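You operate a simulated robot arm through the tools that you are given. There is no shell and no other tool.

Carry out the task below with a simulated two-armed robot. There is one attempt and no reset: what you move stays moved.

TASK
Take the cap off the red ball tube and lay it down on the top of the small lacing bench.
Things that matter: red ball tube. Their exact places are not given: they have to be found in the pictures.

It is judged by the outcome, as a careful person would: the job done as asked, and still so three seconds after it is handed in. It fails if anything else is knocked over, pushed out of place, dropped, spilled or broken. Lids that push on must go on centred and level and be pressed home; caps that screw on are set level and turned clockwise until they are tight.

THE ROBOT
Two 7-joint arms with two-finger grippers on one trunk, on a base that moves. Base frame: it is fixed to the floor where the robot stands at the start and does not move with it; the origin is under the middle of the robot, x ahead of it, y to its left, z up; the surface under the hand at the start is at about z = 860. Readings come in mm, rad, newtons and seconds.
The left shoulder is at the start at [78, 151, 988], the right one opposite. With the tool pointing down near the work surface each hand reaches from about 220 to 780 mm from the robot's upright axis, wherever it stands, measured 20 degrees to its own side. Payload 2.54 kg a hand.
Tool frame (each hand has its own): the origin (TCP) lies between the finger pads and is the grasp point; the fingertips stand 30 mm ahead of it; z points along the fingers, y is the line along which they close. The gripper opens to 116 mm; its body begins 95 mm behind the TCP.
Orientation is told as [roll, pitch, yaw] about the base's x, y, z axes, in that order, counted from this pose: with the fingers straight down and closing along the base's y, the tool's x points along the base's -x, its y along +y and its z along -z.

THE INTERFACE
- The arms move only by the tool arm_command. It takes "left_rows", "right_rows" or both (then of equal length, played together; a hand with none holds still); each is a list of rows, each a list of 7 numbers: the turn, a rotation vector about the base's x, y, z in rad, then the shift along the base's x, y, z in mm, then the finger opening in mm, from 0 to 116. In form: [[ax, ay, az, tx, ty, tz, grip], ...]. A call has 1 to 20 rows; each row shifts and turns the commanded pose from where the row before left it. A row lasts 0.2 s, in which the tool goes at most 50 mm and 0.15 rad; a call with a longer step from one row to the next is refused whole, and so is a gripper value outside its range. Where a pose cannot be reached the arm comes as near as it can. A force on the tool above 40 N (or 10 N above the force at the start of the call, whichever is more), or a blocked arm, ends the call early, and 0.2 s more pass. Each finger travels about 72 mm/s and halts on what it meets, pressing with about 26 N; the grip force reading is that of the motor and also rises with nothing between the fingers. The clock runs only during rows and for 0.2 s after the last one: add rows that do not move to give the fingers time. The reply holds the time, the measured pose of the TCP, the force on the tool along the base axes, the opening and the grip force, in the units named above and with some noise, with the torque about the TCP (base axes, N m) and any sound that the robot's microphone picked up.
- Cameras (640 x 400 px; columns grow to the right, rows downward): "scene" is now at [147.2, -47.5, 1149.3]; the picture's right is [-0.51, -0.86, 0.00], its down [-0.13, 0.08, -0.99] and it looks along [0.85, -0.50, -0.16] (base axes); focal length 214 px, centre (320, 200). "left" rides on the left gripper at [69, 15, -122] in its tool frame; the picture's right is [-0.22, 0.98, 0.00], its down [-0.83, -0.18, -0.53] and it looks along [-0.52, -0.11, 0.85] (tool axes); focal length 251 px, centre (320, 200). "right" rides on the right gripper at [69, -15, -122] in its tool frame; the picture's right is [0.21, 0.98, 0.00], its down [-0.83, 0.18, -0.53] and it looks along [-0.52, 0.11, 0.85] (tool axes); focal length 251 px, centre (320, 200).
- snapshot(camera): a new picture of that camera. The clock stands still meanwhile.
- move_column(by): slides the trunk up (or, below 0, down) by that many mm; the arms and the scene camera ride with it, the base frame stays. It gives what a move gives, with no picture.
- drive_base(legs): drives the robot by 1 to 6 legs, each [ahead, left, turn to the left] in mm, mm and rad, along the robot's own axes; the way and the turn of a leg run together, so that a leg with both is an arc; at most 1500 mm and 3.142 rad a leg. The arms and the cameras ride along, it lands a little off, and it stops where it bumps. It gives what a move gives.
- head_to(pan, tilt): turns the head with the scene camera to pan (to the left, within 1.396 rad either way) and tilt (down, from -0.506 to 1.204), counted from straight ahead of the robot. It gives what a move gives.
- probe_pixels(camera, pixels): for up to 12 pixels [column, row] of the newest picture of that camera ("zoom" is the newest enlarged one), the place [x, y, z] in the base frame of the surface seen there, good to about 3 mm. The clock stands still meanwhile.
- enlarge(camera, box): a new picture of the part [left, top, right, bottom] of that camera's present view, enlarged. The clock stands still meanwhile.
- sign_off(): hands the job in; it is judged then, once.

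Open the grippers and draw the arms clear of the work before you hand the job in, unless the task says otherwise.

The tools are called by a JSON object that holds its "api" and its "payload". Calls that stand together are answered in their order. arm_command: Moves the arms, as the interface text tells. Its arguments: {"type":"object","properties":{"left_rows":{"type":"array","items":{"type":"array","items":{"type":"number"}}},"right_rows":{"type":"array","items":{"type":"array","items":{"type":"number"}}}},"required":[]} The other tools are called the same way: move_column (by) moves the trunk up or down; drive_base (legs) drives the base; head_to (pan, tilt) turns the head that bears the scene camera; snapshot (camera) takes a picture; probe_pixels (camera, pixels) gives the place of the surface under pixels of a picture; enlarge (camera, box) takes an enlarged picture of a part of a camera's view; sign_off () hands the job in.

At the start:

```text
time_s: 0.0
left_position: [404.7, -39.4, 1200.9]
left_tool_rot: [-0.002, -0.001, 0.003]
left_wrist_force: [0.7, 0.1, -0.5]
left_wrist_torque: [-0.02, 0.0, 0.01]
left_finger_gap: 116.0
left_grasp_force: 0.1
right_position: [344.0, -420.4, 1249.2]
right_tool_rot: [-0.001, -0.001, 0.001]
right_wrist_force: [-0.3, 0.6, -0.6]
right_wrist_torque: [-0.02, 0.02, 0.0]
right_finger_gap: 115.6
right_grasp_force: 0.1
trunk travel left (down, up): [-225.0, 64.0]
robot x, y, heading: [1.3, -0.7, 0.003]
head pan, tilt (commanded): [-0.532, 0.155]
```

scene: 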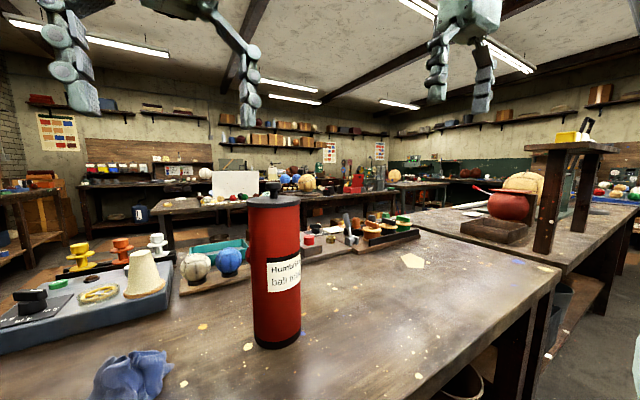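
right: 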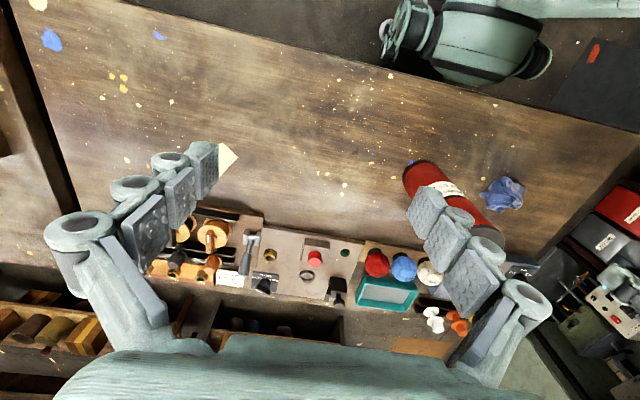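
left: 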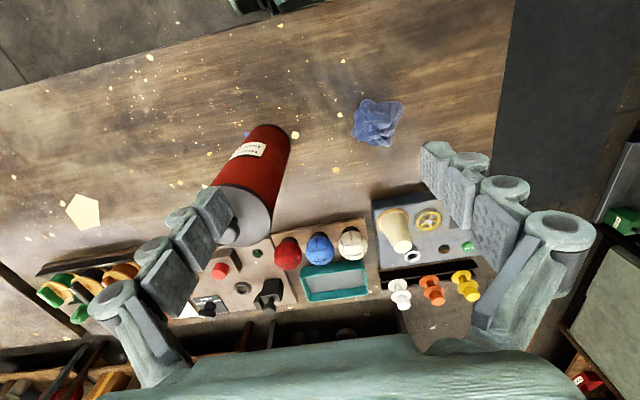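

The scene picture shows the red tube with a dark cap at about (273, 200), standing on the table; the small bench may be the stool-like stand at (568, 150). I enlarge the tube and the bench to learn more.

{"api": "enlarge", "payload": {"camera": "scene", "box": [220, 170, 340, 360]}}

{"api": "probe_pixels", "payload": {"camera": "scene", "pixels": [[273, 200], [250, 204], [298, 204], [273, 206], [275, 240], [275, 300], [275, 347], [568, 147], [545, 225], [420, 300], [200, 320], [130, 370]]}}

{"api": "enlarge", "payload": {"camera": "scene", "box": [440, 80, 640, 300]}}

```text
2.11 times, centred on (280, 265) of scene
```

zoom: 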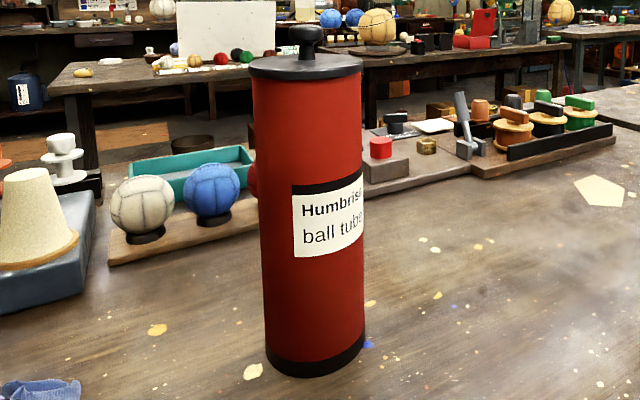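

```text
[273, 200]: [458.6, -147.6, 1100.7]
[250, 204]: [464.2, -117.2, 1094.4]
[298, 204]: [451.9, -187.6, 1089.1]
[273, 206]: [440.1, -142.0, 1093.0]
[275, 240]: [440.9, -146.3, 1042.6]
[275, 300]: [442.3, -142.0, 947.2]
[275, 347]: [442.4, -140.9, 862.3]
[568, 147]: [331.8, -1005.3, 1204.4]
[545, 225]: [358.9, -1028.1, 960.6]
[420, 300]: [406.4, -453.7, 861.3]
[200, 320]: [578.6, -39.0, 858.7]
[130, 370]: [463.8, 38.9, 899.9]
```

```text
1.82 times, centred on (540, 190) of scene
```

zoom: 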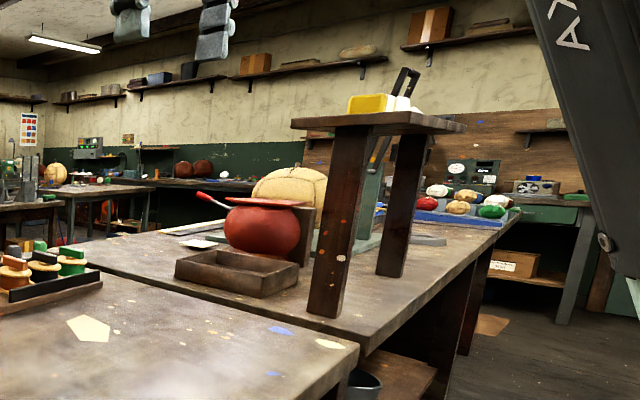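

The tube's cap has a knob, and its lid is at z≈1095. I look around with the head to find the small lacing bench.

{"api": "head_to", "payload": {"pan": -1.3, "tilt": 0.3}}

{"api": "snapshot", "payload": {"camera": "scene"}}

{"api": "head_to", "payload": {"pan": 0.2, "tilt": 0.3}}

{"api": "snapshot", "payload": {"camera": "scene"}}

{"api": "head_to", "payload": {"pan": 1.3, "tilt": 0.3}}

{"api": "snapshot", "payload": {"camera": "scene"}}

```text
time_s: 1.1
left_position: [404.9, -41.1, 1199.6]
left_tool_rot: [-0.002, 0.0, 0.002]
left_wrist_force: [0.4, -0.5, 0.0]
left_wrist_torque: [0.01, 0.02, -0.01]
left_finger_gap: 115.7
left_grasp_force: 0.0
right_position: [344.8, -419.6, 1249.9]
right_tool_rot: [0.0, -0.002, 0.001]
right_wrist_force: [0.1, 0.7, -0.4]
right_wrist_torque: [-0.01, 0.0, 0.01]
right_finger_gap: 115.8
right_grasp_force: 0.0
trunk travel left (down, up): [-225.0, 64.0]
robot x, y, heading: [1.0, -2.3, -0.002]
head pan, tilt (commanded): [-1.3, 0.3]
```

```text
taken
```

scene: 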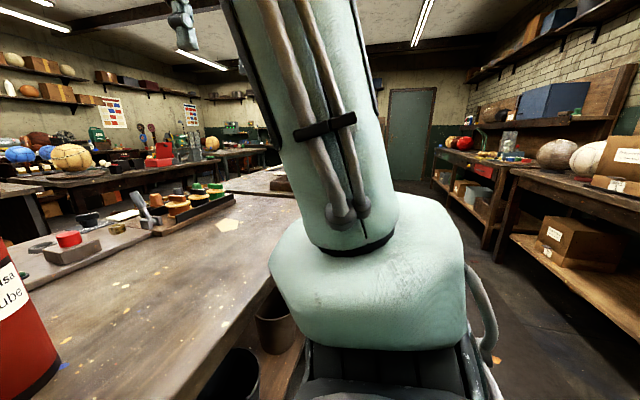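

```text
time_s: 2.7
left_position: [405.5, -41.1, 1200.8]
left_tool_rot: [-0.002, 0.0, 0.003]
left_wrist_force: [-0.5, 0.0, 0.1]
left_wrist_torque: [0.02, 0.01, -0.02]
left_finger_gap: 116.1
left_grasp_force: 0.1
right_position: [343.4, -421.3, 1248.1]
right_tool_rot: [0.002, 0.005, 0.0]
right_wrist_force: [-0.1, 0.9, 0.7]
right_wrist_torque: [-0.01, -0.03, -0.01]
right_finger_gap: 115.9
right_grasp_force: 0.0
trunk travel left (down, up): [-225.0, 64.0]
robot x, y, heading: [-1.1, 0.8, -0.003]
head pan, tilt (commanded): [0.201, 0.3]
```

```text
taken
```

scene: 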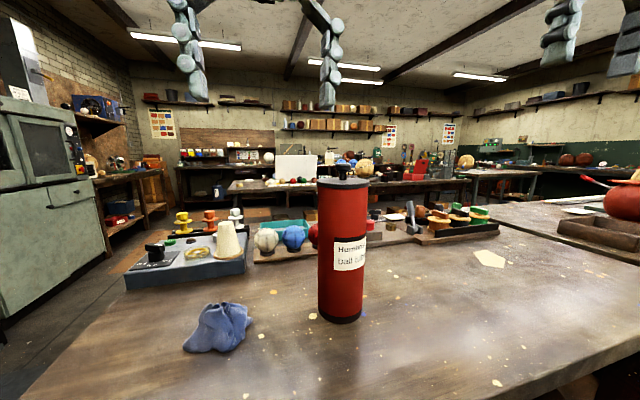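

```text
time_s: 4.0
left_position: [404.7, -41.1, 1201.9]
left_tool_rot: [-0.001, 0.0, 0.001]
left_wrist_force: [-0.1, -0.3, -0.6]
left_wrist_torque: [-0.02, 0.02, 0.01]
left_finger_gap: 115.9
left_grasp_force: 0.1
right_position: [344.1, -421.2, 1248.0]
right_tool_rot: [0.002, 0.002, 0.0]
right_wrist_force: [-0.1, -0.3, -0.2]
right_wrist_torque: [0.03, 0.04, -0.01]
right_finger_gap: 115.7
right_grasp_force: 0.0
trunk travel left (down, up): [-225.0, 64.0]
robot x, y, heading: [1.4, 2.5, -0.004]
head pan, tilt (commanded): [1.3, 0.3]
```

```text
taken
```

scene: 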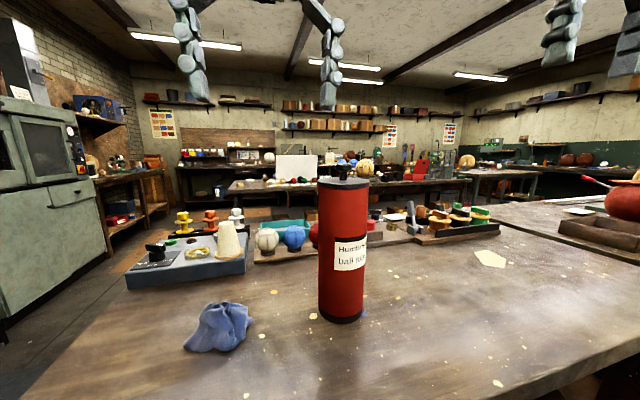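

The third picture looks like that at pan 0.2, so the head may not have finished turning. I take the picture again.

{"api": "snapshot", "payload": {"camera": "scene"}}

```text
taken
```

scene: 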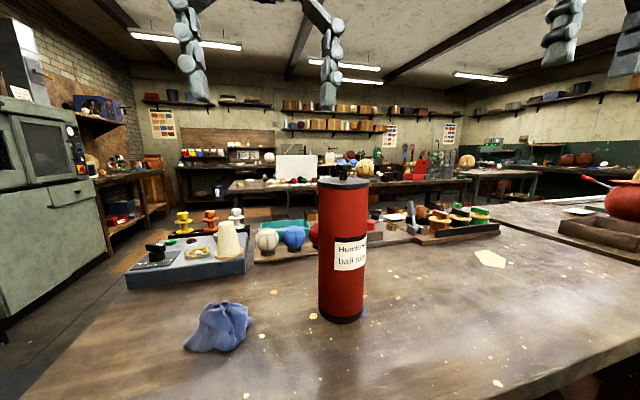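

The head seems stopped near pan −0.2 (tube at column 343). I command 0.6 once more to see whether it moves further.

{"api": "head_to", "payload": {"pan": 0.6, "tilt": 0.3}}

{"api": "snapshot", "payload": {"camera": "scene"}}

```text
time_s: 5.1
left_position: [405.8, -40.4, 1200.3]
left_tool_rot: [-0.001, 0.0, 0.004]
left_wrist_force: [0.3, -0.2, 0.2]
left_wrist_torque: [0.02, 0.0, 0.01]
left_finger_gap: 116.2
left_grasp_force: 0.1
right_position: [344.5, -421.1, 1247.1]
right_tool_rot: [0.004, 0.002, 0.001]
right_wrist_force: [0.0, -0.3, -0.5]
right_wrist_torque: [0.02, -0.01, 0.0]
right_finger_gap: 116.1
right_grasp_force: 0.0
trunk travel left (down, up): [-225.0, 64.0]
robot x, y, heading: [-4.6, -4.6, 0.002]
head pan, tilt (commanded): [0.6, 0.3]
```

```text
taken
```

scene: 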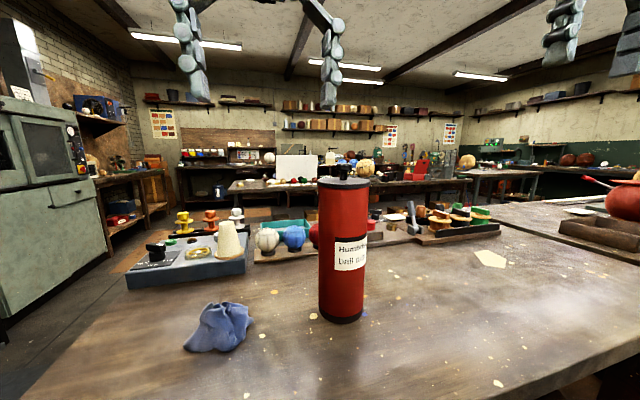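

The head is blocked to the left, likely by the left arm. I look to the right at pan −0.9 with a level tilt for the stand on the neighbouring table.

{"api": "head_to", "payload": {"pan": -0.85, "tilt": 0.15}}

{"api": "snapshot", "payload": {"camera": "scene"}}

{"api": "enlarge", "payload": {"camera": "scene", "box": [240, 100, 440, 300]}}

```text
time_s: 6.7
left_position: [405.0, -41.3, 1201.1]
left_tool_rot: [-0.002, 0.0, 0.002]
left_wrist_force: [0.8, -0.2, -0.3]
left_wrist_torque: [-0.03, 0.02, 0.0]
left_finger_gap: 116.3
left_grasp_force: 0.1
right_position: [344.3, -420.2, 1249.4]
right_tool_rot: [-0.002, 0.0, 0.0]
right_wrist_force: [0.4, -0.7, -0.4]
right_wrist_torque: [-0.01, -0.02, -0.02]
right_finger_gap: 116.0
right_grasp_force: 0.1
trunk travel left (down, up): [-225.0, 64.0]
robot x, y, heading: [5.0, -1.5, 0.002]
head pan, tilt (commanded): [-0.85, 0.15]
```

```text
taken
```

scene: 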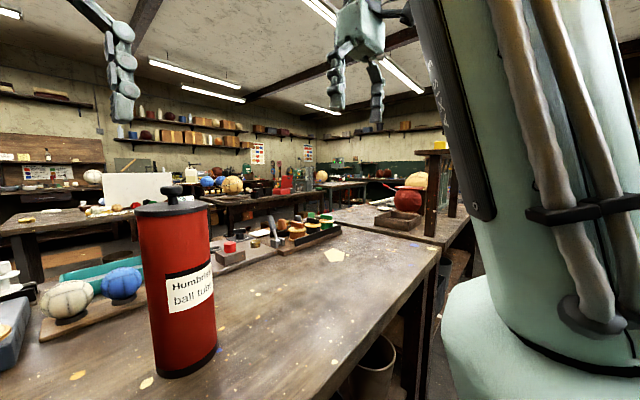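

```text
2.00 times, centred on (340, 200) of scene
```

zoom: 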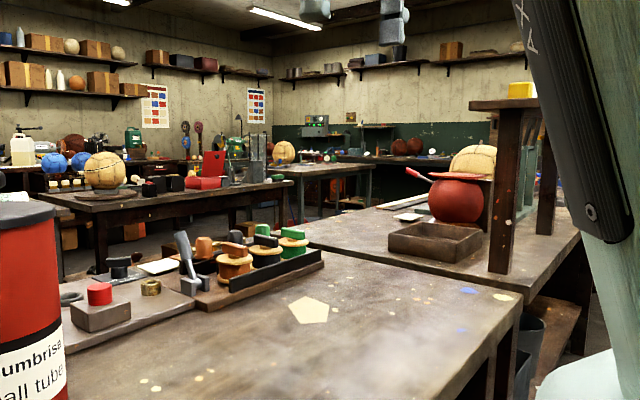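

The stand with the yellow block appears at (440, 150); I probe its top, its feet and the table it stands on, and the tube from this side.

{"api": "probe_pixels", "payload": {"camera": "zoom", "pixels": [[490, 104], [520, 101], [523, 90], [500, 268], [510, 180], [544, 232], [548, 160], [475, 265], [560, 250], [420, 240], [470, 280], [400, 300]]}}

{"api": "probe_pixels", "payload": {"camera": "scene", "pixels": [[171, 188], [172, 197], [138, 211], [205, 207], [172, 208], [172, 216], [172, 212], [180, 370], [436, 151], [455, 152], [390, 350], [415, 290]]}}

```text
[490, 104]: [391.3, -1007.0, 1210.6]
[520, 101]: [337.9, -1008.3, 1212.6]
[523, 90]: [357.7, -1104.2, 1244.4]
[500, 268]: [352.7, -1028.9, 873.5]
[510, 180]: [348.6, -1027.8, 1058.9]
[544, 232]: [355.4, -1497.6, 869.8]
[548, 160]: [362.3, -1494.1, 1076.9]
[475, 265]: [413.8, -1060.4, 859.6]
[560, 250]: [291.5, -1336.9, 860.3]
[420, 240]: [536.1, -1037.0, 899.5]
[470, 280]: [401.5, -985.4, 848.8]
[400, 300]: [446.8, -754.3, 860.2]
```

```text
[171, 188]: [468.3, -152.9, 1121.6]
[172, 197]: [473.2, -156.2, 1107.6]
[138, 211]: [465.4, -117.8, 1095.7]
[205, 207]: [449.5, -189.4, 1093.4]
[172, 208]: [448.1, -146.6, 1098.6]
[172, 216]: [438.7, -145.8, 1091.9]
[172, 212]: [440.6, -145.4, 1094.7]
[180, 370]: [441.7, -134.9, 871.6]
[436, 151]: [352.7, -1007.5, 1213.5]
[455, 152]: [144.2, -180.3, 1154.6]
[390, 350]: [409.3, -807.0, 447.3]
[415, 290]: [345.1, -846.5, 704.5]
```

The stand is about 355 mm tall on the next table, spanning y≈−1005 to −1520. To check the rest of the room, I move the left arm 300 mm to the left (z 1200, all clear there) so that the head may pan.

{"api": "arm_command", "payload": {"left_rows": [[0, 0, 0, 0, 40, 5, 116], [0, 0, 0, 0, 50, 5, 116], [0, 0, 0, 0, 50, 5, 116], [0, 0, 0, 0, 50, 5, 116], [0, 0, 0, 0, 50, 0, 116], [0, 0, 0, 0, 50, 0, 116], [0, 0, 0, 0, 30, 0, 116]]}}

{"api": "head_to", "payload": {"pan": 0.6, "tilt": 0.3}}

{"api": "snapshot", "payload": {"camera": "scene"}}

```text
refused: row 2 steps farther than a row can; nothing moved
```

```text
time_s: 8.2
left_position: [405.8, -40.4, 1201.5]
left_tool_rot: [-0.001, -0.001, 0.002]
left_wrist_force: [0.2, -0.2, -0.8]
left_wrist_torque: [0.0, 0.0, -0.01]
left_finger_gap: 115.9
left_grasp_force: 0.1
right_position: [343.8, -419.8, 1247.0]
right_tool_rot: [0.0, 0.002, 0.0]
right_wrist_force: [-0.4, 0.8, -0.1]
right_wrist_torque: [0.0, 0.0, 0.0]
right_finger_gap: 116.0
right_grasp_force: 0.1
trunk travel left (down, up): [-225.0, 64.0]
robot x, y, heading: [-2.1, 1.7, -0.002]
head pan, tilt (commanded): [0.6, 0.3]
```

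```text
taken
```

scene: 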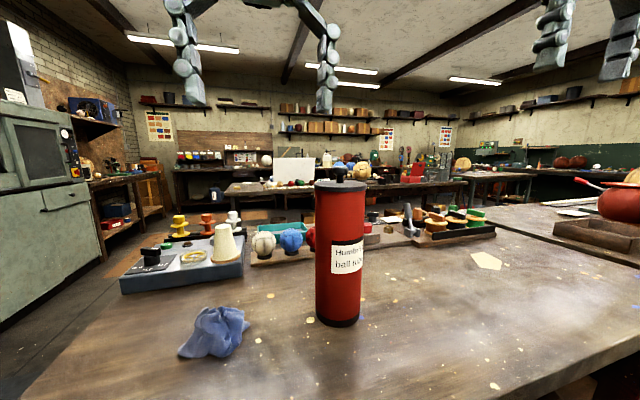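

The first row set was refused for too long a step (the 5 mm lift added to 50). I send it again with 45 mm steps.

{"api": "arm_command", "payload": {"left_rows": [[0, 0, 0, 0, 40, 5, 116], [0, 0, 0, 0, 45, 5, 116], [0, 0, 0, 0, 45, 5, 116], [0, 0, 0, 0, 45, 5, 116], [0, 0, 0, 0, 45, 0, 116], [0, 0, 0, 0, 45, 0, 116], [0, 0, 0, 0, 35, 0, 116]]}}

{"api": "head_to", "payload": {"pan": 0.7, "tilt": 0.3}}

{"api": "snapshot", "payload": {"camera": "scene"}}

```text
time_s: 9.8
left_position: [415.4, 255.3, 1208.7]
left_tool_rot: [-0.002, -0.001, 0.001]
left_wrist_force: [0.5, 0.1, -0.2]
left_wrist_torque: [0.0, 0.02, 0.0]
left_finger_gap: 116.0
left_grasp_force: 0.0
left hand out of reach, approached as far as the arm can: row 6, 7
right_position: [344.9, -419.5, 1247.6]
right_tool_rot: [0.001, 0.003, 0.001]
right_wrist_force: [0.7, 0.8, 0.1]
right_wrist_torque: [0.02, -0.02, 0.0]
right_finger_gap: 116.0
right_grasp_force: 0.1
trunk travel left (down, up): [-225.0, 64.0]
robot x, y, heading: [2.5, 1.0, 0.002]
head pan, tilt (commanded): [0.6, 0.3]
```

```text
time_s: 10.5
left_position: [415.6, 254.2, 1208.7]
left_tool_rot: [-0.002, -0.001, 0.0]
left_wrist_force: [-0.2, 0.5, -0.3]
left_wrist_torque: [-0.02, 0.02, 0.02]
left_finger_gap: 115.9
left_grasp_force: 0.1
right_position: [344.6, -419.4, 1248.3]
right_tool_rot: [0.002, 0.003, 0.0]
right_wrist_force: [0.7, -0.7, -0.3]
right_wrist_torque: [-0.01, 0.03, -0.02]
right_finger_gap: 115.9
right_grasp_force: 0.1
trunk travel left (down, up): [-225.0, 64.0]
robot x, y, heading: [0.5, 1.3, -0.0]
head pan, tilt (commanded): [0.7, 0.3]
```

```text
taken
```

scene: 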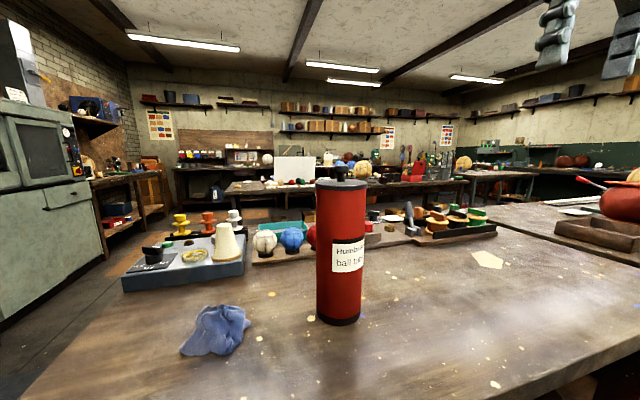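

The head still stops near −0.2 to the left, so I'll use the base for that later. First I look as far right/behind as the head allows to judge free floor.

{"api": "head_to", "payload": {"pan": -1.39, "tilt": 0.35}}

{"api": "snapshot", "payload": {"camera": "scene"}}

{"api": "snapshot", "payload": {"camera": "left"}}

{"api": "snapshot", "payload": {"camera": "right"}}

```text
time_s: 12.5
left_position: [414.6, 254.0, 1208.9]
left_tool_rot: [-0.002, 0.001, 0.002]
left_wrist_force: [0.2, 0.3, -0.1]
left_wrist_torque: [0.02, -0.02, -0.01]
left_finger_gap: 116.0
left_grasp_force: 0.1
right_position: [343.9, -419.6, 1248.6]
right_tool_rot: [0.0, 0.0, -0.001]
right_wrist_force: [0.3, -0.1, 0.6]
right_wrist_torque: [-0.02, -0.02, -0.02]
right_finger_gap: 115.8
right_grasp_force: 0.1
trunk travel left (down, up): [-225.0, 64.0]
robot x, y, heading: [-2.1, -2.7, 0.002]
head pan, tilt (commanded): [-1.389, 0.351]
```

```text
taken
```

scene: 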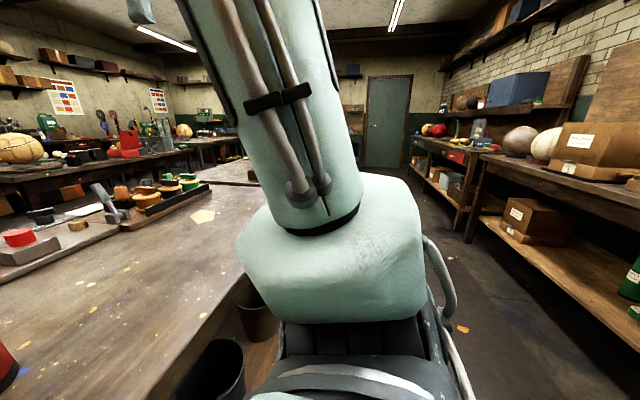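

```text
taken
```

left: 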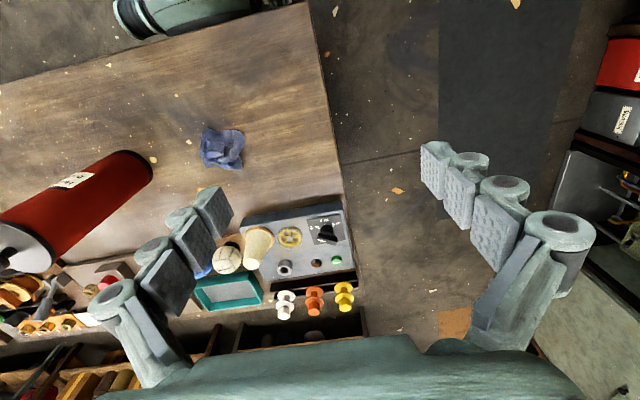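

```text
taken
```

right: 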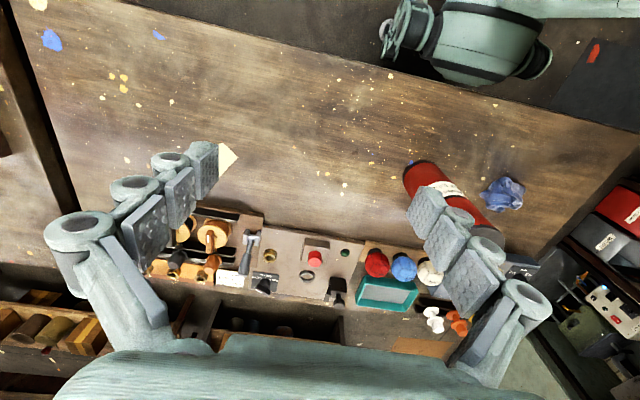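

There's a floor aisle to the right. I probe the right wall bench, the floor, and the table's near edge to know what room the base has.

{"api": "probe_pixels", "payload": {"camera": "scene", "pixels": [[560, 180], [600, 290], [520, 340], [620, 380], [470, 240], [440, 150], [250, 270], [160, 390], [200, 340], [258, 320]]}}

{"api": "probe_pixels", "payload": {"camera": "left", "pixels": [[305, 5], [320, 100], [345, 200], [40, 80], [250, 20], [500, 100], [450, 300], [620, 60], [620, 110], [600, 200], [600, 330], [590, 160]]}}

{"api": "probe_pixels", "payload": {"camera": "right", "pixels": [[150, 12], [400, 70], [600, 130], [40, 100], [10, 130], [60, 220]]}}

```text
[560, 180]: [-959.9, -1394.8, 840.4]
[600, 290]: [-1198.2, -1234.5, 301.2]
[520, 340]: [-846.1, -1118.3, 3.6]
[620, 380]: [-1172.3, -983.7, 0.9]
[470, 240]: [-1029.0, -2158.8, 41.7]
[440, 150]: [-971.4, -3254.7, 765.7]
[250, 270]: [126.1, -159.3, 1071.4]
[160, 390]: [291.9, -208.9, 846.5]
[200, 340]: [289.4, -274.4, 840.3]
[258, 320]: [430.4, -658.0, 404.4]
```

```text
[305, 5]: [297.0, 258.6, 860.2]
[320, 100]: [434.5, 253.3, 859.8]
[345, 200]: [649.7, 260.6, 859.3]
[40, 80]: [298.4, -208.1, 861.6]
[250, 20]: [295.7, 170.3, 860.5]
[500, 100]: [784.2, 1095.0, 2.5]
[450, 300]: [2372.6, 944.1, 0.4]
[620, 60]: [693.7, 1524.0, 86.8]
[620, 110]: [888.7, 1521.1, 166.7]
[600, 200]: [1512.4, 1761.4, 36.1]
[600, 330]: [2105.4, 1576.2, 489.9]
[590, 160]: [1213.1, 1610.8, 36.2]
```

```text
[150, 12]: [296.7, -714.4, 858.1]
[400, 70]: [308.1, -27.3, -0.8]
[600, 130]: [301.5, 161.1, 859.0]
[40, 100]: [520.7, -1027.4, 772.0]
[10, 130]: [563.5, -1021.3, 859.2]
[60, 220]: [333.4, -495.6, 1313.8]
```

The aisle is clear to the right and rear. Both hands are above z 1170, over everything on the table (tube knob top ≈1125), so I turn the base left 0.7 rad in place to see the left side and behind.

{"api": "drive_base", "payload": {"legs": [[0, 0, 0.7]]}}

{"api": "head_to", "payload": {"pan": -0.2, "tilt": 0.3}}

{"api": "snapshot", "payload": {"camera": "scene"}}

```text
time_s: 14.9
left_position: [115.8, 458.5, 1208.8]
left_tool_rot: [-0.002, -0.002, 0.68]
left_wrist_force: [0.4, 0.6, 0.2]
left_wrist_torque: [0.0, 0.02, -0.01]
left_finger_gap: 115.7
left_grasp_force: 0.1
right_position: [484.5, -110.2, 1250.1]
right_tool_rot: [0.0, 0.0, 0.679]
right_wrist_force: [-0.1, 0.0, -0.1]
right_wrist_torque: [-0.03, 0.01, -0.01]
right_finger_gap: 115.8
right_grasp_force: 0.0
trunk travel left (down, up): [-225.0, 64.0]
robot x, y, heading: [-47.9, -2.5, 0.679]
head pan, tilt (commanded): [-1.389, 0.351]
stopped in leg 1: the robot was blocked; the commanded pose is now the measured one
```

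```text
time_s: 16.3
left_position: [117.3, 458.0, 1208.9]
left_tool_rot: [0.0, -0.001, 0.68]
left_wrist_force: [-0.2, 0.3, -0.2]
left_wrist_torque: [-0.03, 0.01, 0.03]
left_finger_gap: 116.3
left_grasp_force: 0.1
right_position: [484.3, -110.9, 1248.5]
right_tool_rot: [0.001, 0.001, 0.679]
right_wrist_force: [-0.1, 0.0, 0.3]
right_wrist_torque: [-0.01, -0.04, 0.04]
right_finger_gap: 116.0
right_grasp_force: 0.1
trunk travel left (down, up): [-225.0, 64.0]
robot x, y, heading: [-46.3, 0.2, 0.68]
head pan, tilt (commanded): [-0.201, 0.3]
```

```text
taken
```

scene: 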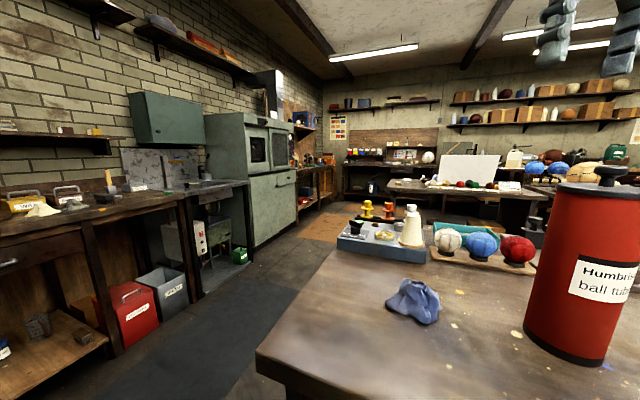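

The base bumped and stopped at heading 0.68, 47 mm back; the tube still stands. I check the tube's and cloth's places for any shift.

{"api": "probe_pixels", "payload": {"camera": "scene", "pixels": [[612, 175], [590, 240], [575, 357], [412, 300], [255, 350], [400, 260], [100, 200], [330, 340]]}}

{"api": "snapshot", "payload": {"camera": "right"}}

```text
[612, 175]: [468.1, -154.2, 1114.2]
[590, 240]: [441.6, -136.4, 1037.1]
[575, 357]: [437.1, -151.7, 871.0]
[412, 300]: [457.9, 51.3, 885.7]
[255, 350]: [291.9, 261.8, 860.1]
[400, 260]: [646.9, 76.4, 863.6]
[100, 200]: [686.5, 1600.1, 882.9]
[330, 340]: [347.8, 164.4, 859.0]
```

```text
taken
```

right: 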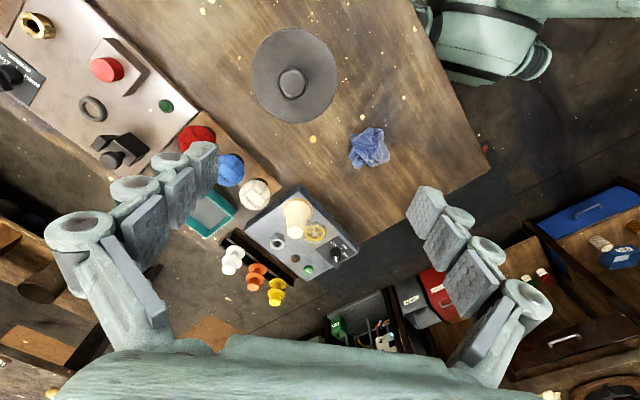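

Nothing on the table moved. I back the robot 250 mm away from the table and turn left further to view the rear of the room.

{"api": "drive_base", "payload": {"legs": [[-250, 0, 0], [0, 0, 1.3]]}}

{"api": "snapshot", "payload": {"camera": "scene"}}

```text
time_s: 21.4
left_position: [-637.2, 128.7, 1208.4]
left_tool_rot: [0.0, -0.001, 1.964]
left_wrist_force: [0.9, 0.8, 0.2]
left_wrist_torque: [0.02, -0.01, 0.0]
left_finger_gap: 116.0
left_grasp_force: 0.1
right_position: [13.1, 319.8, 1248.1]
right_tool_rot: [0.003, 0.0, 1.961]
right_wrist_force: [-0.3, -0.5, 0.6]
right_wrist_torque: [-0.01, 0.02, -0.01]
right_finger_gap: 115.8
right_grasp_force: 0.1
trunk travel left (down, up): [-225.0, 64.0]
robot x, y, heading: [-242.7, -159.1, 1.963]
head pan, tilt (commanded): [-0.201, 0.3]
```

```text
taken
```

scene: 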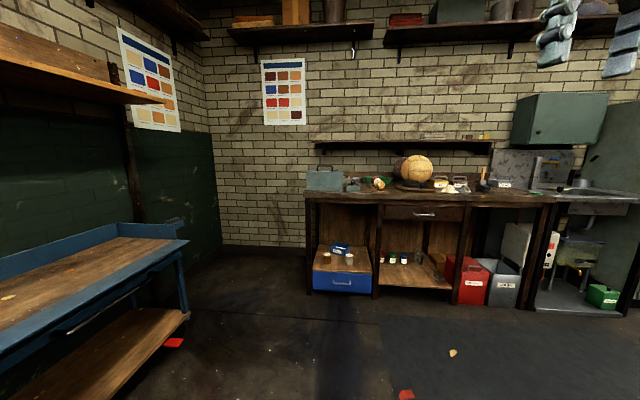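

A low blue-framed bench with an empty wooden top shows at the left (100, 280). I turn 0.7 rad more to the left to see it and what's beside it.

{"api": "drive_base", "payload": {"legs": [[0, 0, 0.8]]}}

{"api": "snapshot", "payload": {"camera": "scene"}}

```text
time_s: 23.9
left_position: [-725.0, -227.6, 1208.6]
left_tool_rot: [0.0, -0.001, 2.739]
left_wrist_force: [-0.8, -0.8, 0.4]
left_wrist_torque: [0.0, -0.02, -0.04]
left_finger_gap: 115.7
left_grasp_force: 0.1
right_position: [-395.3, 363.3, 1246.8]
right_tool_rot: [0.004, 0.003, 2.738]
right_wrist_force: [-0.1, 1.0, 0.5]
right_wrist_torque: [0.01, -0.03, -0.01]
right_finger_gap: 116.2
right_grasp_force: 0.1
trunk travel left (down, up): [-225.0, 64.0]
robot x, y, heading: [-246.8, -155.9, 2.734]
head pan, tilt (commanded): [-0.201, 0.3]
```

```text
taken
```

scene: 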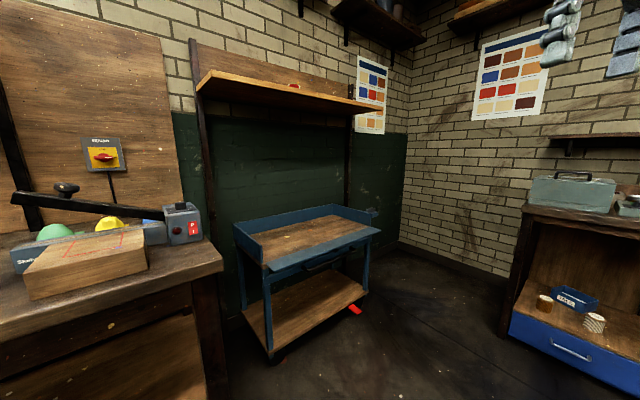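

The small blue bench with an empty wooden top stands at (310, 240), low, with a rim behind. I enlarge it and probe its top.

{"api": "enlarge", "payload": {"camera": "scene", "box": [210, 170, 410, 370]}}

{"api": "probe_pixels", "payload": {"camera": "scene", "pixels": [[310, 235], [265, 268], [240, 230], [370, 230], [335, 212], [290, 225], [340, 235], [300, 295], [270, 350], [360, 92], [110, 260], [200, 255]]}}

```text
2.00 times, centred on (310, 270) of scene
```

zoom: 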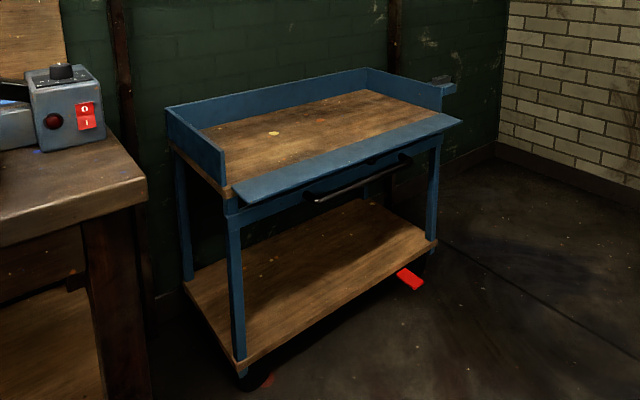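

```text
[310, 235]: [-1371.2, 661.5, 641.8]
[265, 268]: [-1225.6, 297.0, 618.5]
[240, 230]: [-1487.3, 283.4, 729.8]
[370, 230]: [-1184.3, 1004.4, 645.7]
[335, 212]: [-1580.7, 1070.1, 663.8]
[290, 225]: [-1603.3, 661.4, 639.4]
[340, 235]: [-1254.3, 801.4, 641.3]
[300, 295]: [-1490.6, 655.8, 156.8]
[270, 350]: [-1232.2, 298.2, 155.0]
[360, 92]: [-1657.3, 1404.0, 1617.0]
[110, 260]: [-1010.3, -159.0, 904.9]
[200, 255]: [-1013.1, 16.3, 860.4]
```

That is a blue trolley on castors (brake pedals at (355, 310)), so likely not a "bench". I keep surveying: turn left 0.9 more.

{"api": "drive_base", "payload": {"legs": [[0, 0, 0.9]]}}

{"api": "snapshot", "payload": {"camera": "scene"}}

```text
time_s: 26.7
left_position: [-487.1, -580.6, 1207.7]
left_tool_rot: [0.0, -0.002, -2.64]
left_wrist_force: [0.7, 0.6, 0.3]
left_wrist_torque: [-0.01, -0.03, 0.0]
left_finger_gap: 116.1
left_grasp_force: 0.0
right_position: [-749.3, 45.7, 1247.8]
right_tool_rot: [0.004, 0.003, -2.642]
right_wrist_force: [0.7, -0.4, 0.5]
right_wrist_torque: [-0.02, 0.0, 0.01]
right_finger_gap: 116.0
right_grasp_force: 0.0
trunk travel left (down, up): [-225.0, 64.0]
robot x, y, heading: [-247.8, -159.8, -2.64]
head pan, tilt (commanded): [-0.201, 0.3]
```

```text
taken
```

scene: 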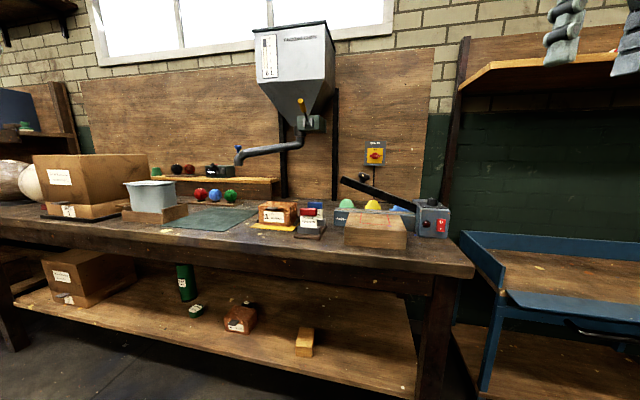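

This is a long wall bench with a hopper. I keep turning left to view the next bench.

{"api": "drive_base", "payload": {"legs": [[0, 0, 0.8]]}}

{"api": "snapshot", "payload": {"camera": "scene"}}

{"api": "enlarge", "payload": {"camera": "scene", "box": [0, 100, 320, 300]}}

{"api": "enlarge", "payload": {"camera": "scene", "box": [320, 100, 640, 300]}}

```text
time_s: 29.2
left_position: [-112.1, -626.8, 1209.3]
left_tool_rot: [0.0, -0.002, -1.843]
left_wrist_force: [-0.3, 0.2, -0.4]
left_wrist_torque: [0.01, 0.0, -0.01]
left_finger_gap: 115.9
left_grasp_force: 0.2
right_position: [-743.8, -375.5, 1246.6]
right_tool_rot: [0.006, 0.004, -1.845]
right_wrist_force: [0.4, 0.2, -0.9]
right_wrist_torque: [0.02, -0.01, 0.01]
right_finger_gap: 116.2
right_grasp_force: 0.0
trunk travel left (down, up): [-225.0, 64.0]
robot x, y, heading: [-242.5, -161.8, -1.839]
head pan, tilt (commanded): [-0.201, 0.3]
```

```text
taken
```

scene: 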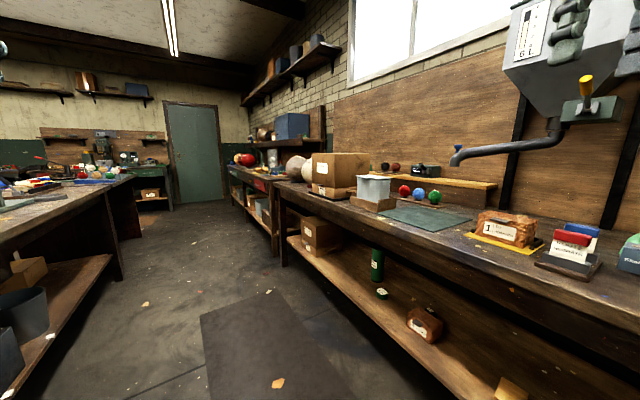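

```text
2.00 times, centred on (160, 200) of scene
```

zoom: 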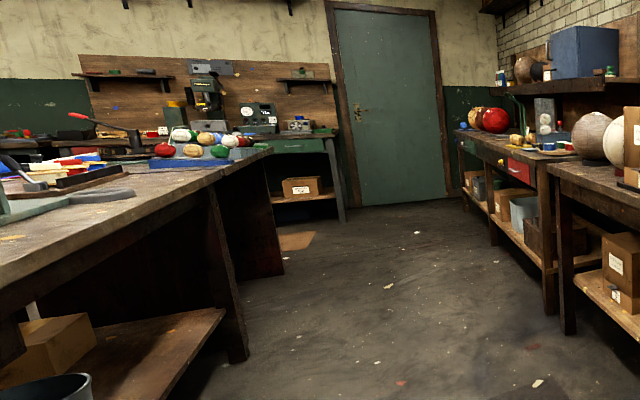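

```text
2.00 times, centred on (480, 200) of scene
```

zoom: 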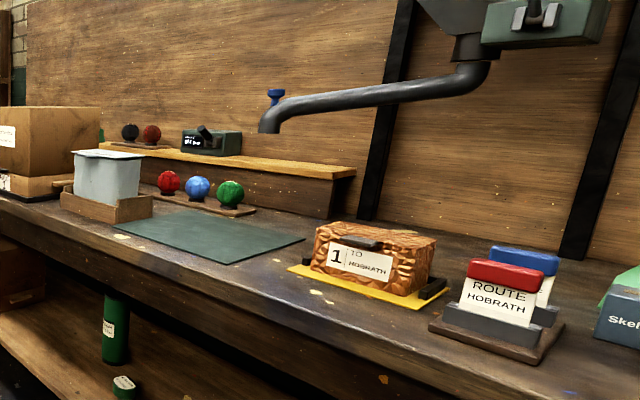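

I turn left 0.75 more, to see the neighbouring table and the stand from further back.

{"api": "drive_base", "payload": {"legs": [[0, 0, 0.75]]}}

{"api": "snapshot", "payload": {"camera": "scene"}}

{"api": "enlarge", "payload": {"camera": "scene", "box": [200, 80, 520, 280]}}

```text
time_s: 31.7
left_position: [171.4, -412.5, 1208.1]
left_tool_rot: [0.0, 0.0, -1.094]
left_wrist_force: [0.9, -0.8, 0.0]
left_wrist_torque: [-0.02, 0.0, 0.0]
left_finger_gap: 115.7
left_grasp_force: 0.0
right_position: [-461.8, -658.2, 1247.0]
right_tool_rot: [0.007, 0.002, -1.099]
right_wrist_force: [0.7, -0.1, -0.4]
right_wrist_torque: [0.02, -0.03, 0.03]
right_finger_gap: 115.9
right_grasp_force: 0.1
trunk travel left (down, up): [-225.0, 64.0]
robot x, y, heading: [-242.9, -154.3, -1.099]
head pan, tilt (commanded): [-0.201, 0.3]
```

```text
taken
```

scene: 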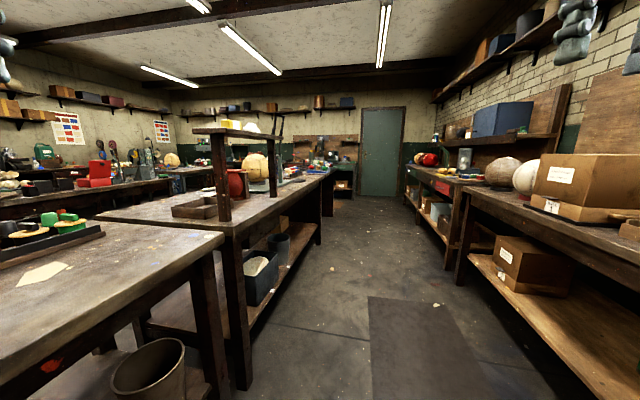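

```text
2.00 times, centred on (360, 180) of scene
```

zoom: 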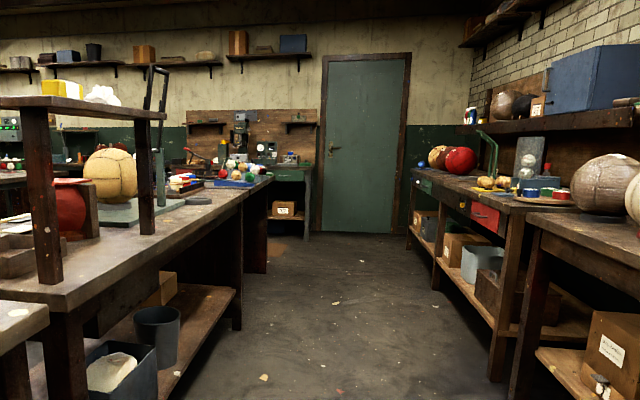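

The stand is only a riser on that table. I turn left to view the middle and far tables and zoom in on them.

{"api": "drive_base", "payload": {"legs": [[0, 0, 0.8]]}}

{"api": "head_to", "payload": {"pan": -0.2, "tilt": 0.1}}

{"api": "snapshot", "payload": {"camera": "scene"}}

{"api": "enlarge", "payload": {"camera": "scene", "box": [0, 130, 240, 280]}}

{"api": "enlarge", "payload": {"camera": "scene", "box": [200, 130, 440, 280]}}

{"api": "enlarge", "payload": {"camera": "scene", "box": [400, 130, 640, 280]}}

```text
time_s: 34.3
left_position: [224.2, -27.6, 1209.6]
left_tool_rot: [-0.001, -0.002, -0.275]
left_wrist_force: [-0.4, -1.0, 0.1]
left_wrist_torque: [0.04, 0.0, -0.02]
left_finger_gap: 116.0
left_grasp_force: 0.1
right_position: [-28.7, -658.1, 1245.0]
right_tool_rot: [0.009, 0.003, -0.279]
right_wrist_force: [0.4, 0.5, 0.3]
right_wrist_torque: [0.05, -0.02, 0.0]
right_finger_gap: 115.9
right_grasp_force: 0.0
trunk travel left (down, up): [-225.0, 64.0]
robot x, y, heading: [-241.8, -156.2, -0.275]
head pan, tilt (commanded): [-0.201, 0.3]
```

```text
time_s: 35.0
left_position: [225.4, -26.6, 1207.9]
left_tool_rot: [0.001, -0.003, -0.275]
left_wrist_force: [-0.1, -0.1, -0.1]
left_wrist_torque: [0.0, 0.01, 0.03]
left_finger_gap: 116.1
left_grasp_force: 0.0
right_position: [-26.3, -660.2, 1245.5]
right_tool_rot: [0.011, 0.003, -0.278]
right_wrist_force: [0.0, 0.2, 0.1]
right_wrist_torque: [-0.01, 0.01, -0.03]
right_finger_gap: 116.2
right_grasp_force: 0.1
trunk travel left (down, up): [-225.0, 64.0]
robot x, y, heading: [-243.0, -156.2, -0.276]
head pan, tilt (commanded): [-0.201, 0.099]
```

```text
taken
```

scene: 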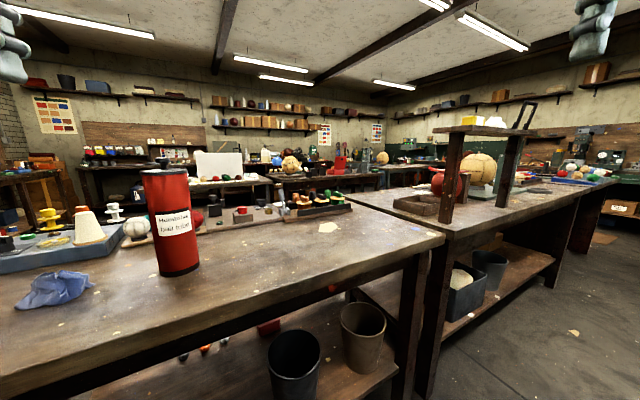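

```text
2.67 times, centred on (120, 205) of scene
```

zoom: 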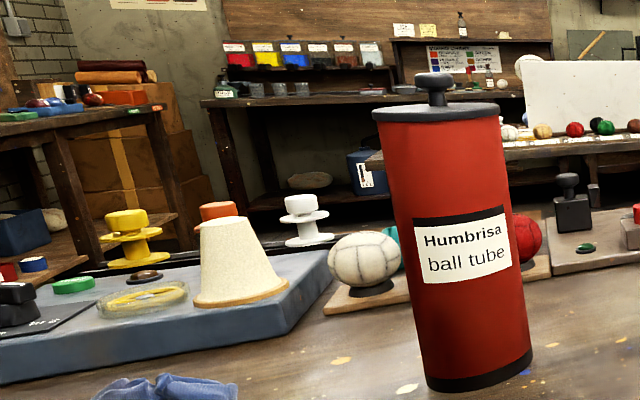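

```text
2.67 times, centred on (320, 205) of scene
```

zoom: 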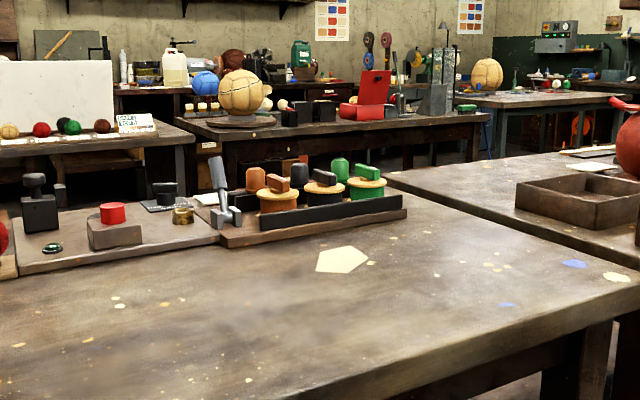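

```text
2.67 times, centred on (520, 205) of scene
```

zoom: 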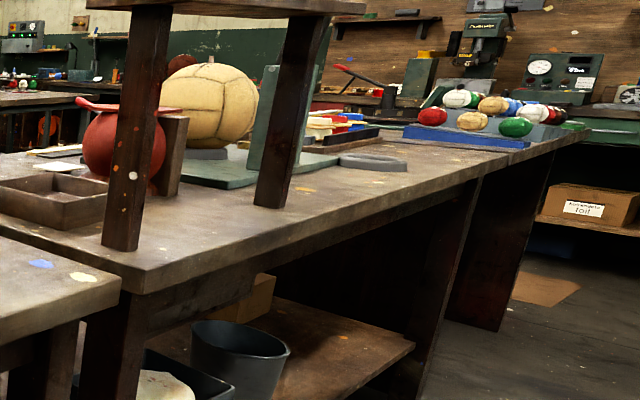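

I probe the candidates' places: the whiteboard table, the red-box table, the green-legged table, and the riser table's extent.

{"api": "probe_pixels", "payload": {"camera": "scene", "pixels": [[225, 187], [260, 182], [290, 175], [370, 173], [390, 163], [425, 165], [395, 190], [560, 188], [612, 183], [445, 235], [430, 232], [340, 200]]}}

{"api": "enlarge", "payload": {"camera": "scene", "box": [180, 130, 300, 205]}}

{"api": "enlarge", "payload": {"camera": "scene", "box": [270, 130, 390, 205]}}

{"api": "enlarge", "payload": {"camera": "scene", "box": [350, 120, 470, 195]}}

{"api": "enlarge", "payload": {"camera": "scene", "box": [500, 120, 620, 195]}}

```text
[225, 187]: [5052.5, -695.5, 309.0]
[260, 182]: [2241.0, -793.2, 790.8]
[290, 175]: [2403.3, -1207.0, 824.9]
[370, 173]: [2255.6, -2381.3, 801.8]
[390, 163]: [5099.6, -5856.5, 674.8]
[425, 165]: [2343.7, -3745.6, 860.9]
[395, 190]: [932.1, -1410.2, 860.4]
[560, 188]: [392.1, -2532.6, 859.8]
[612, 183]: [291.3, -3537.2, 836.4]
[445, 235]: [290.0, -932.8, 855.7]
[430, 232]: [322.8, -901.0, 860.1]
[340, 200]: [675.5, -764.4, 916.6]
```

```text
5.33 times, centred on (240, 168) of scene
```

zoom: 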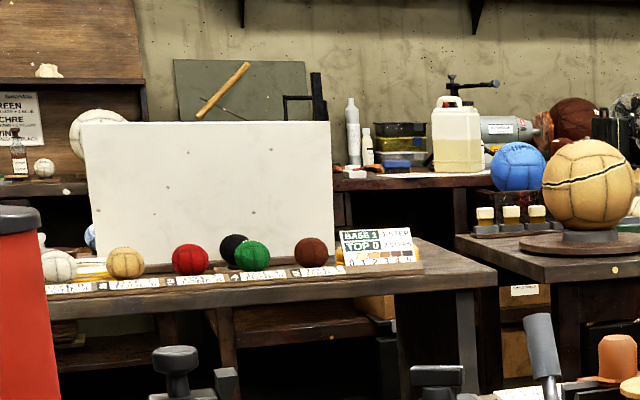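

```text
5.33 times, centred on (330, 168) of scene
```

zoom: 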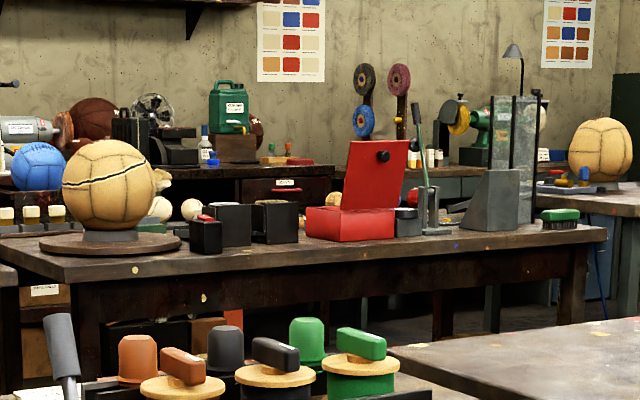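

```text
5.33 times, centred on (410, 158) of scene
```

zoom: 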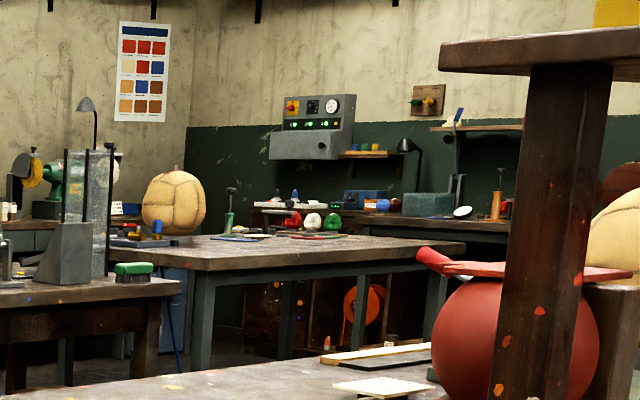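

```text
5.33 times, centred on (560, 158) of scene
```

zoom: 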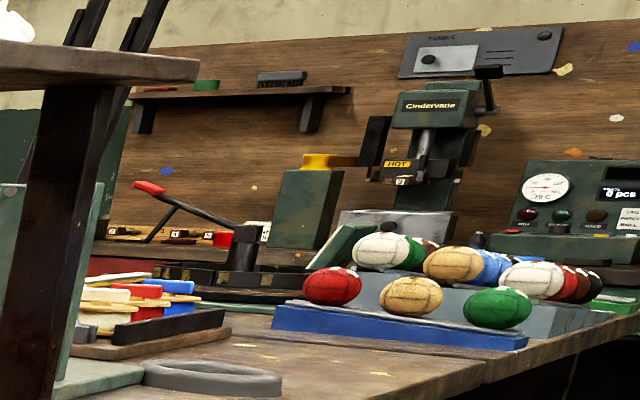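

The green-legged table at (2343, −3745) has a big ball and coloured bundles; I zoom tighter on it and other tables for lacing things.

{"api": "enlarge", "payload": {"camera": "scene", "box": [372, 140, 442, 184]}}

{"api": "enlarge", "payload": {"camera": "scene", "box": [425, 110, 535, 215]}}

{"api": "enlarge", "payload": {"camera": "scene", "box": [0, 130, 110, 200]}}

```text
9.09 times, centred on (407, 162) of scene
```

zoom: 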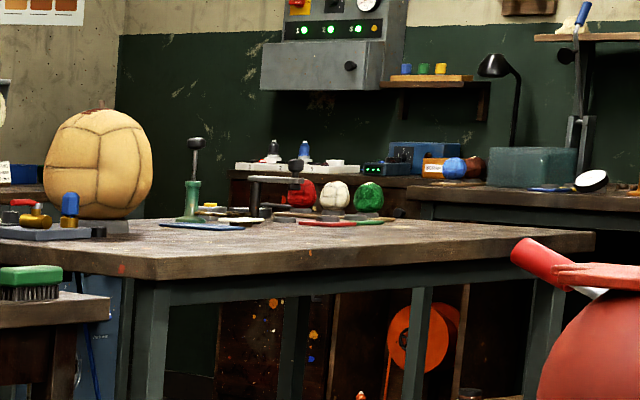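

```text
3.81 times, centred on (480, 162) of scene
```

zoom: 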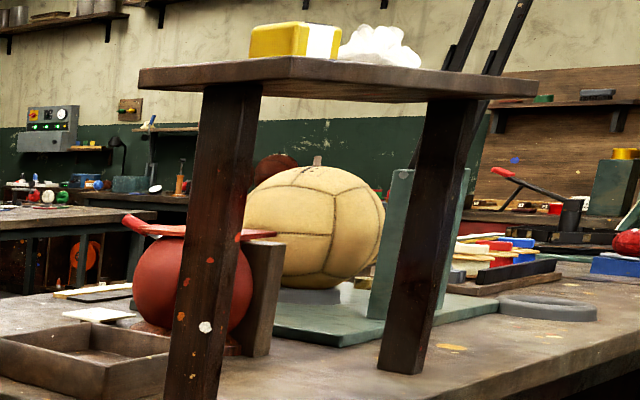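

```text
5.71 times, centred on (55, 165) of scene
```

zoom: 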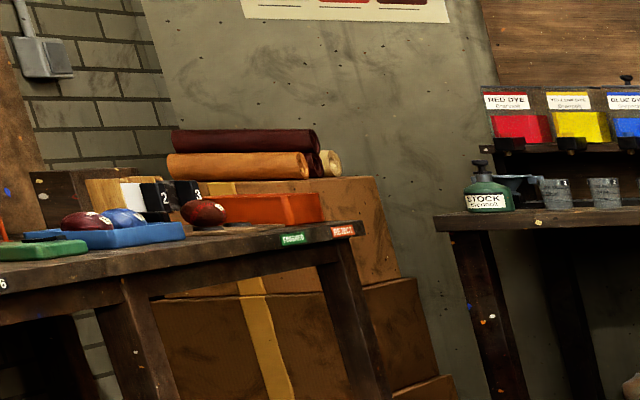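

The riser table holds a red bladder with its tube and an unlaced case, i.e. lacing work. I drive along the aisle toward it (keeping x≈−330) to look at it closely.

{"api": "drive_base", "payload": {"legs": [[0, 0, 0.275], [-90, 0, 0], [0, -1100, 0]]}}

{"api": "head_to", "payload": {"pan": -0.2, "tilt": 0.2}}

{"api": "snapshot", "payload": {"camera": "scene"}}

```text
time_s: 47.3
left_position: [70.2, -993.4, 1209.7]
left_tool_rot: [0.0, -0.002, -0.014]
left_wrist_force: [-0.2, 0.2, 0.8]
left_wrist_torque: [-0.01, 0.01, 0.0]
left_finger_gap: 116.2
left_grasp_force: 0.1
right_position: [-11.0, -1670.8, 1244.2]
right_tool_rot: [0.011, 0.003, -0.019]
right_wrist_force: [-0.4, -0.3, 0.1]
right_wrist_torque: [0.03, 0.03, 0.01]
right_finger_gap: 116.1
right_grasp_force: 0.1
trunk travel left (down, up): [-225.0, 64.0]
robot x, y, heading: [-348.6, -1240.3, -0.014]
head pan, tilt (commanded): [-0.201, 0.099]
```

```text
time_s: 48.0
left_position: [71.1, -994.2, 1208.8]
left_tool_rot: [0.0, -0.001, -0.014]
left_wrist_force: [0.6, -0.1, -0.3]
left_wrist_torque: [0.0, 0.02, 0.01]
left_finger_gap: 115.7
left_grasp_force: 0.0
right_position: [-12.2, -1670.0, 1245.8]
right_tool_rot: [0.014, 0.006, -0.02]
right_wrist_force: [-0.5, -0.5, -0.3]
right_wrist_torque: [0.01, 0.01, 0.0]
right_finger_gap: 115.8
right_grasp_force: 0.1
trunk travel left (down, up): [-225.0, 64.0]
robot x, y, heading: [-349.2, -1242.4, -0.015]
head pan, tilt (commanded): [-0.201, 0.201]
```

```text
taken
```

scene: 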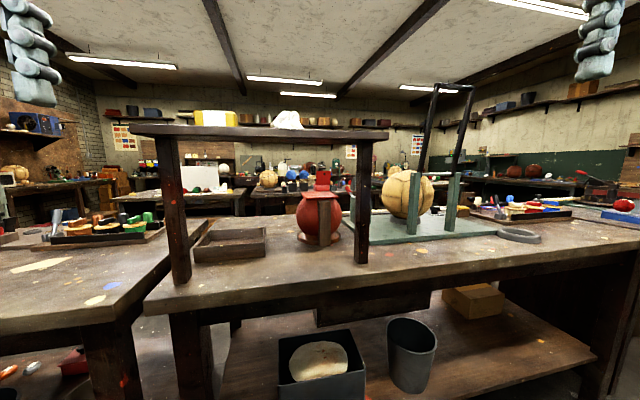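

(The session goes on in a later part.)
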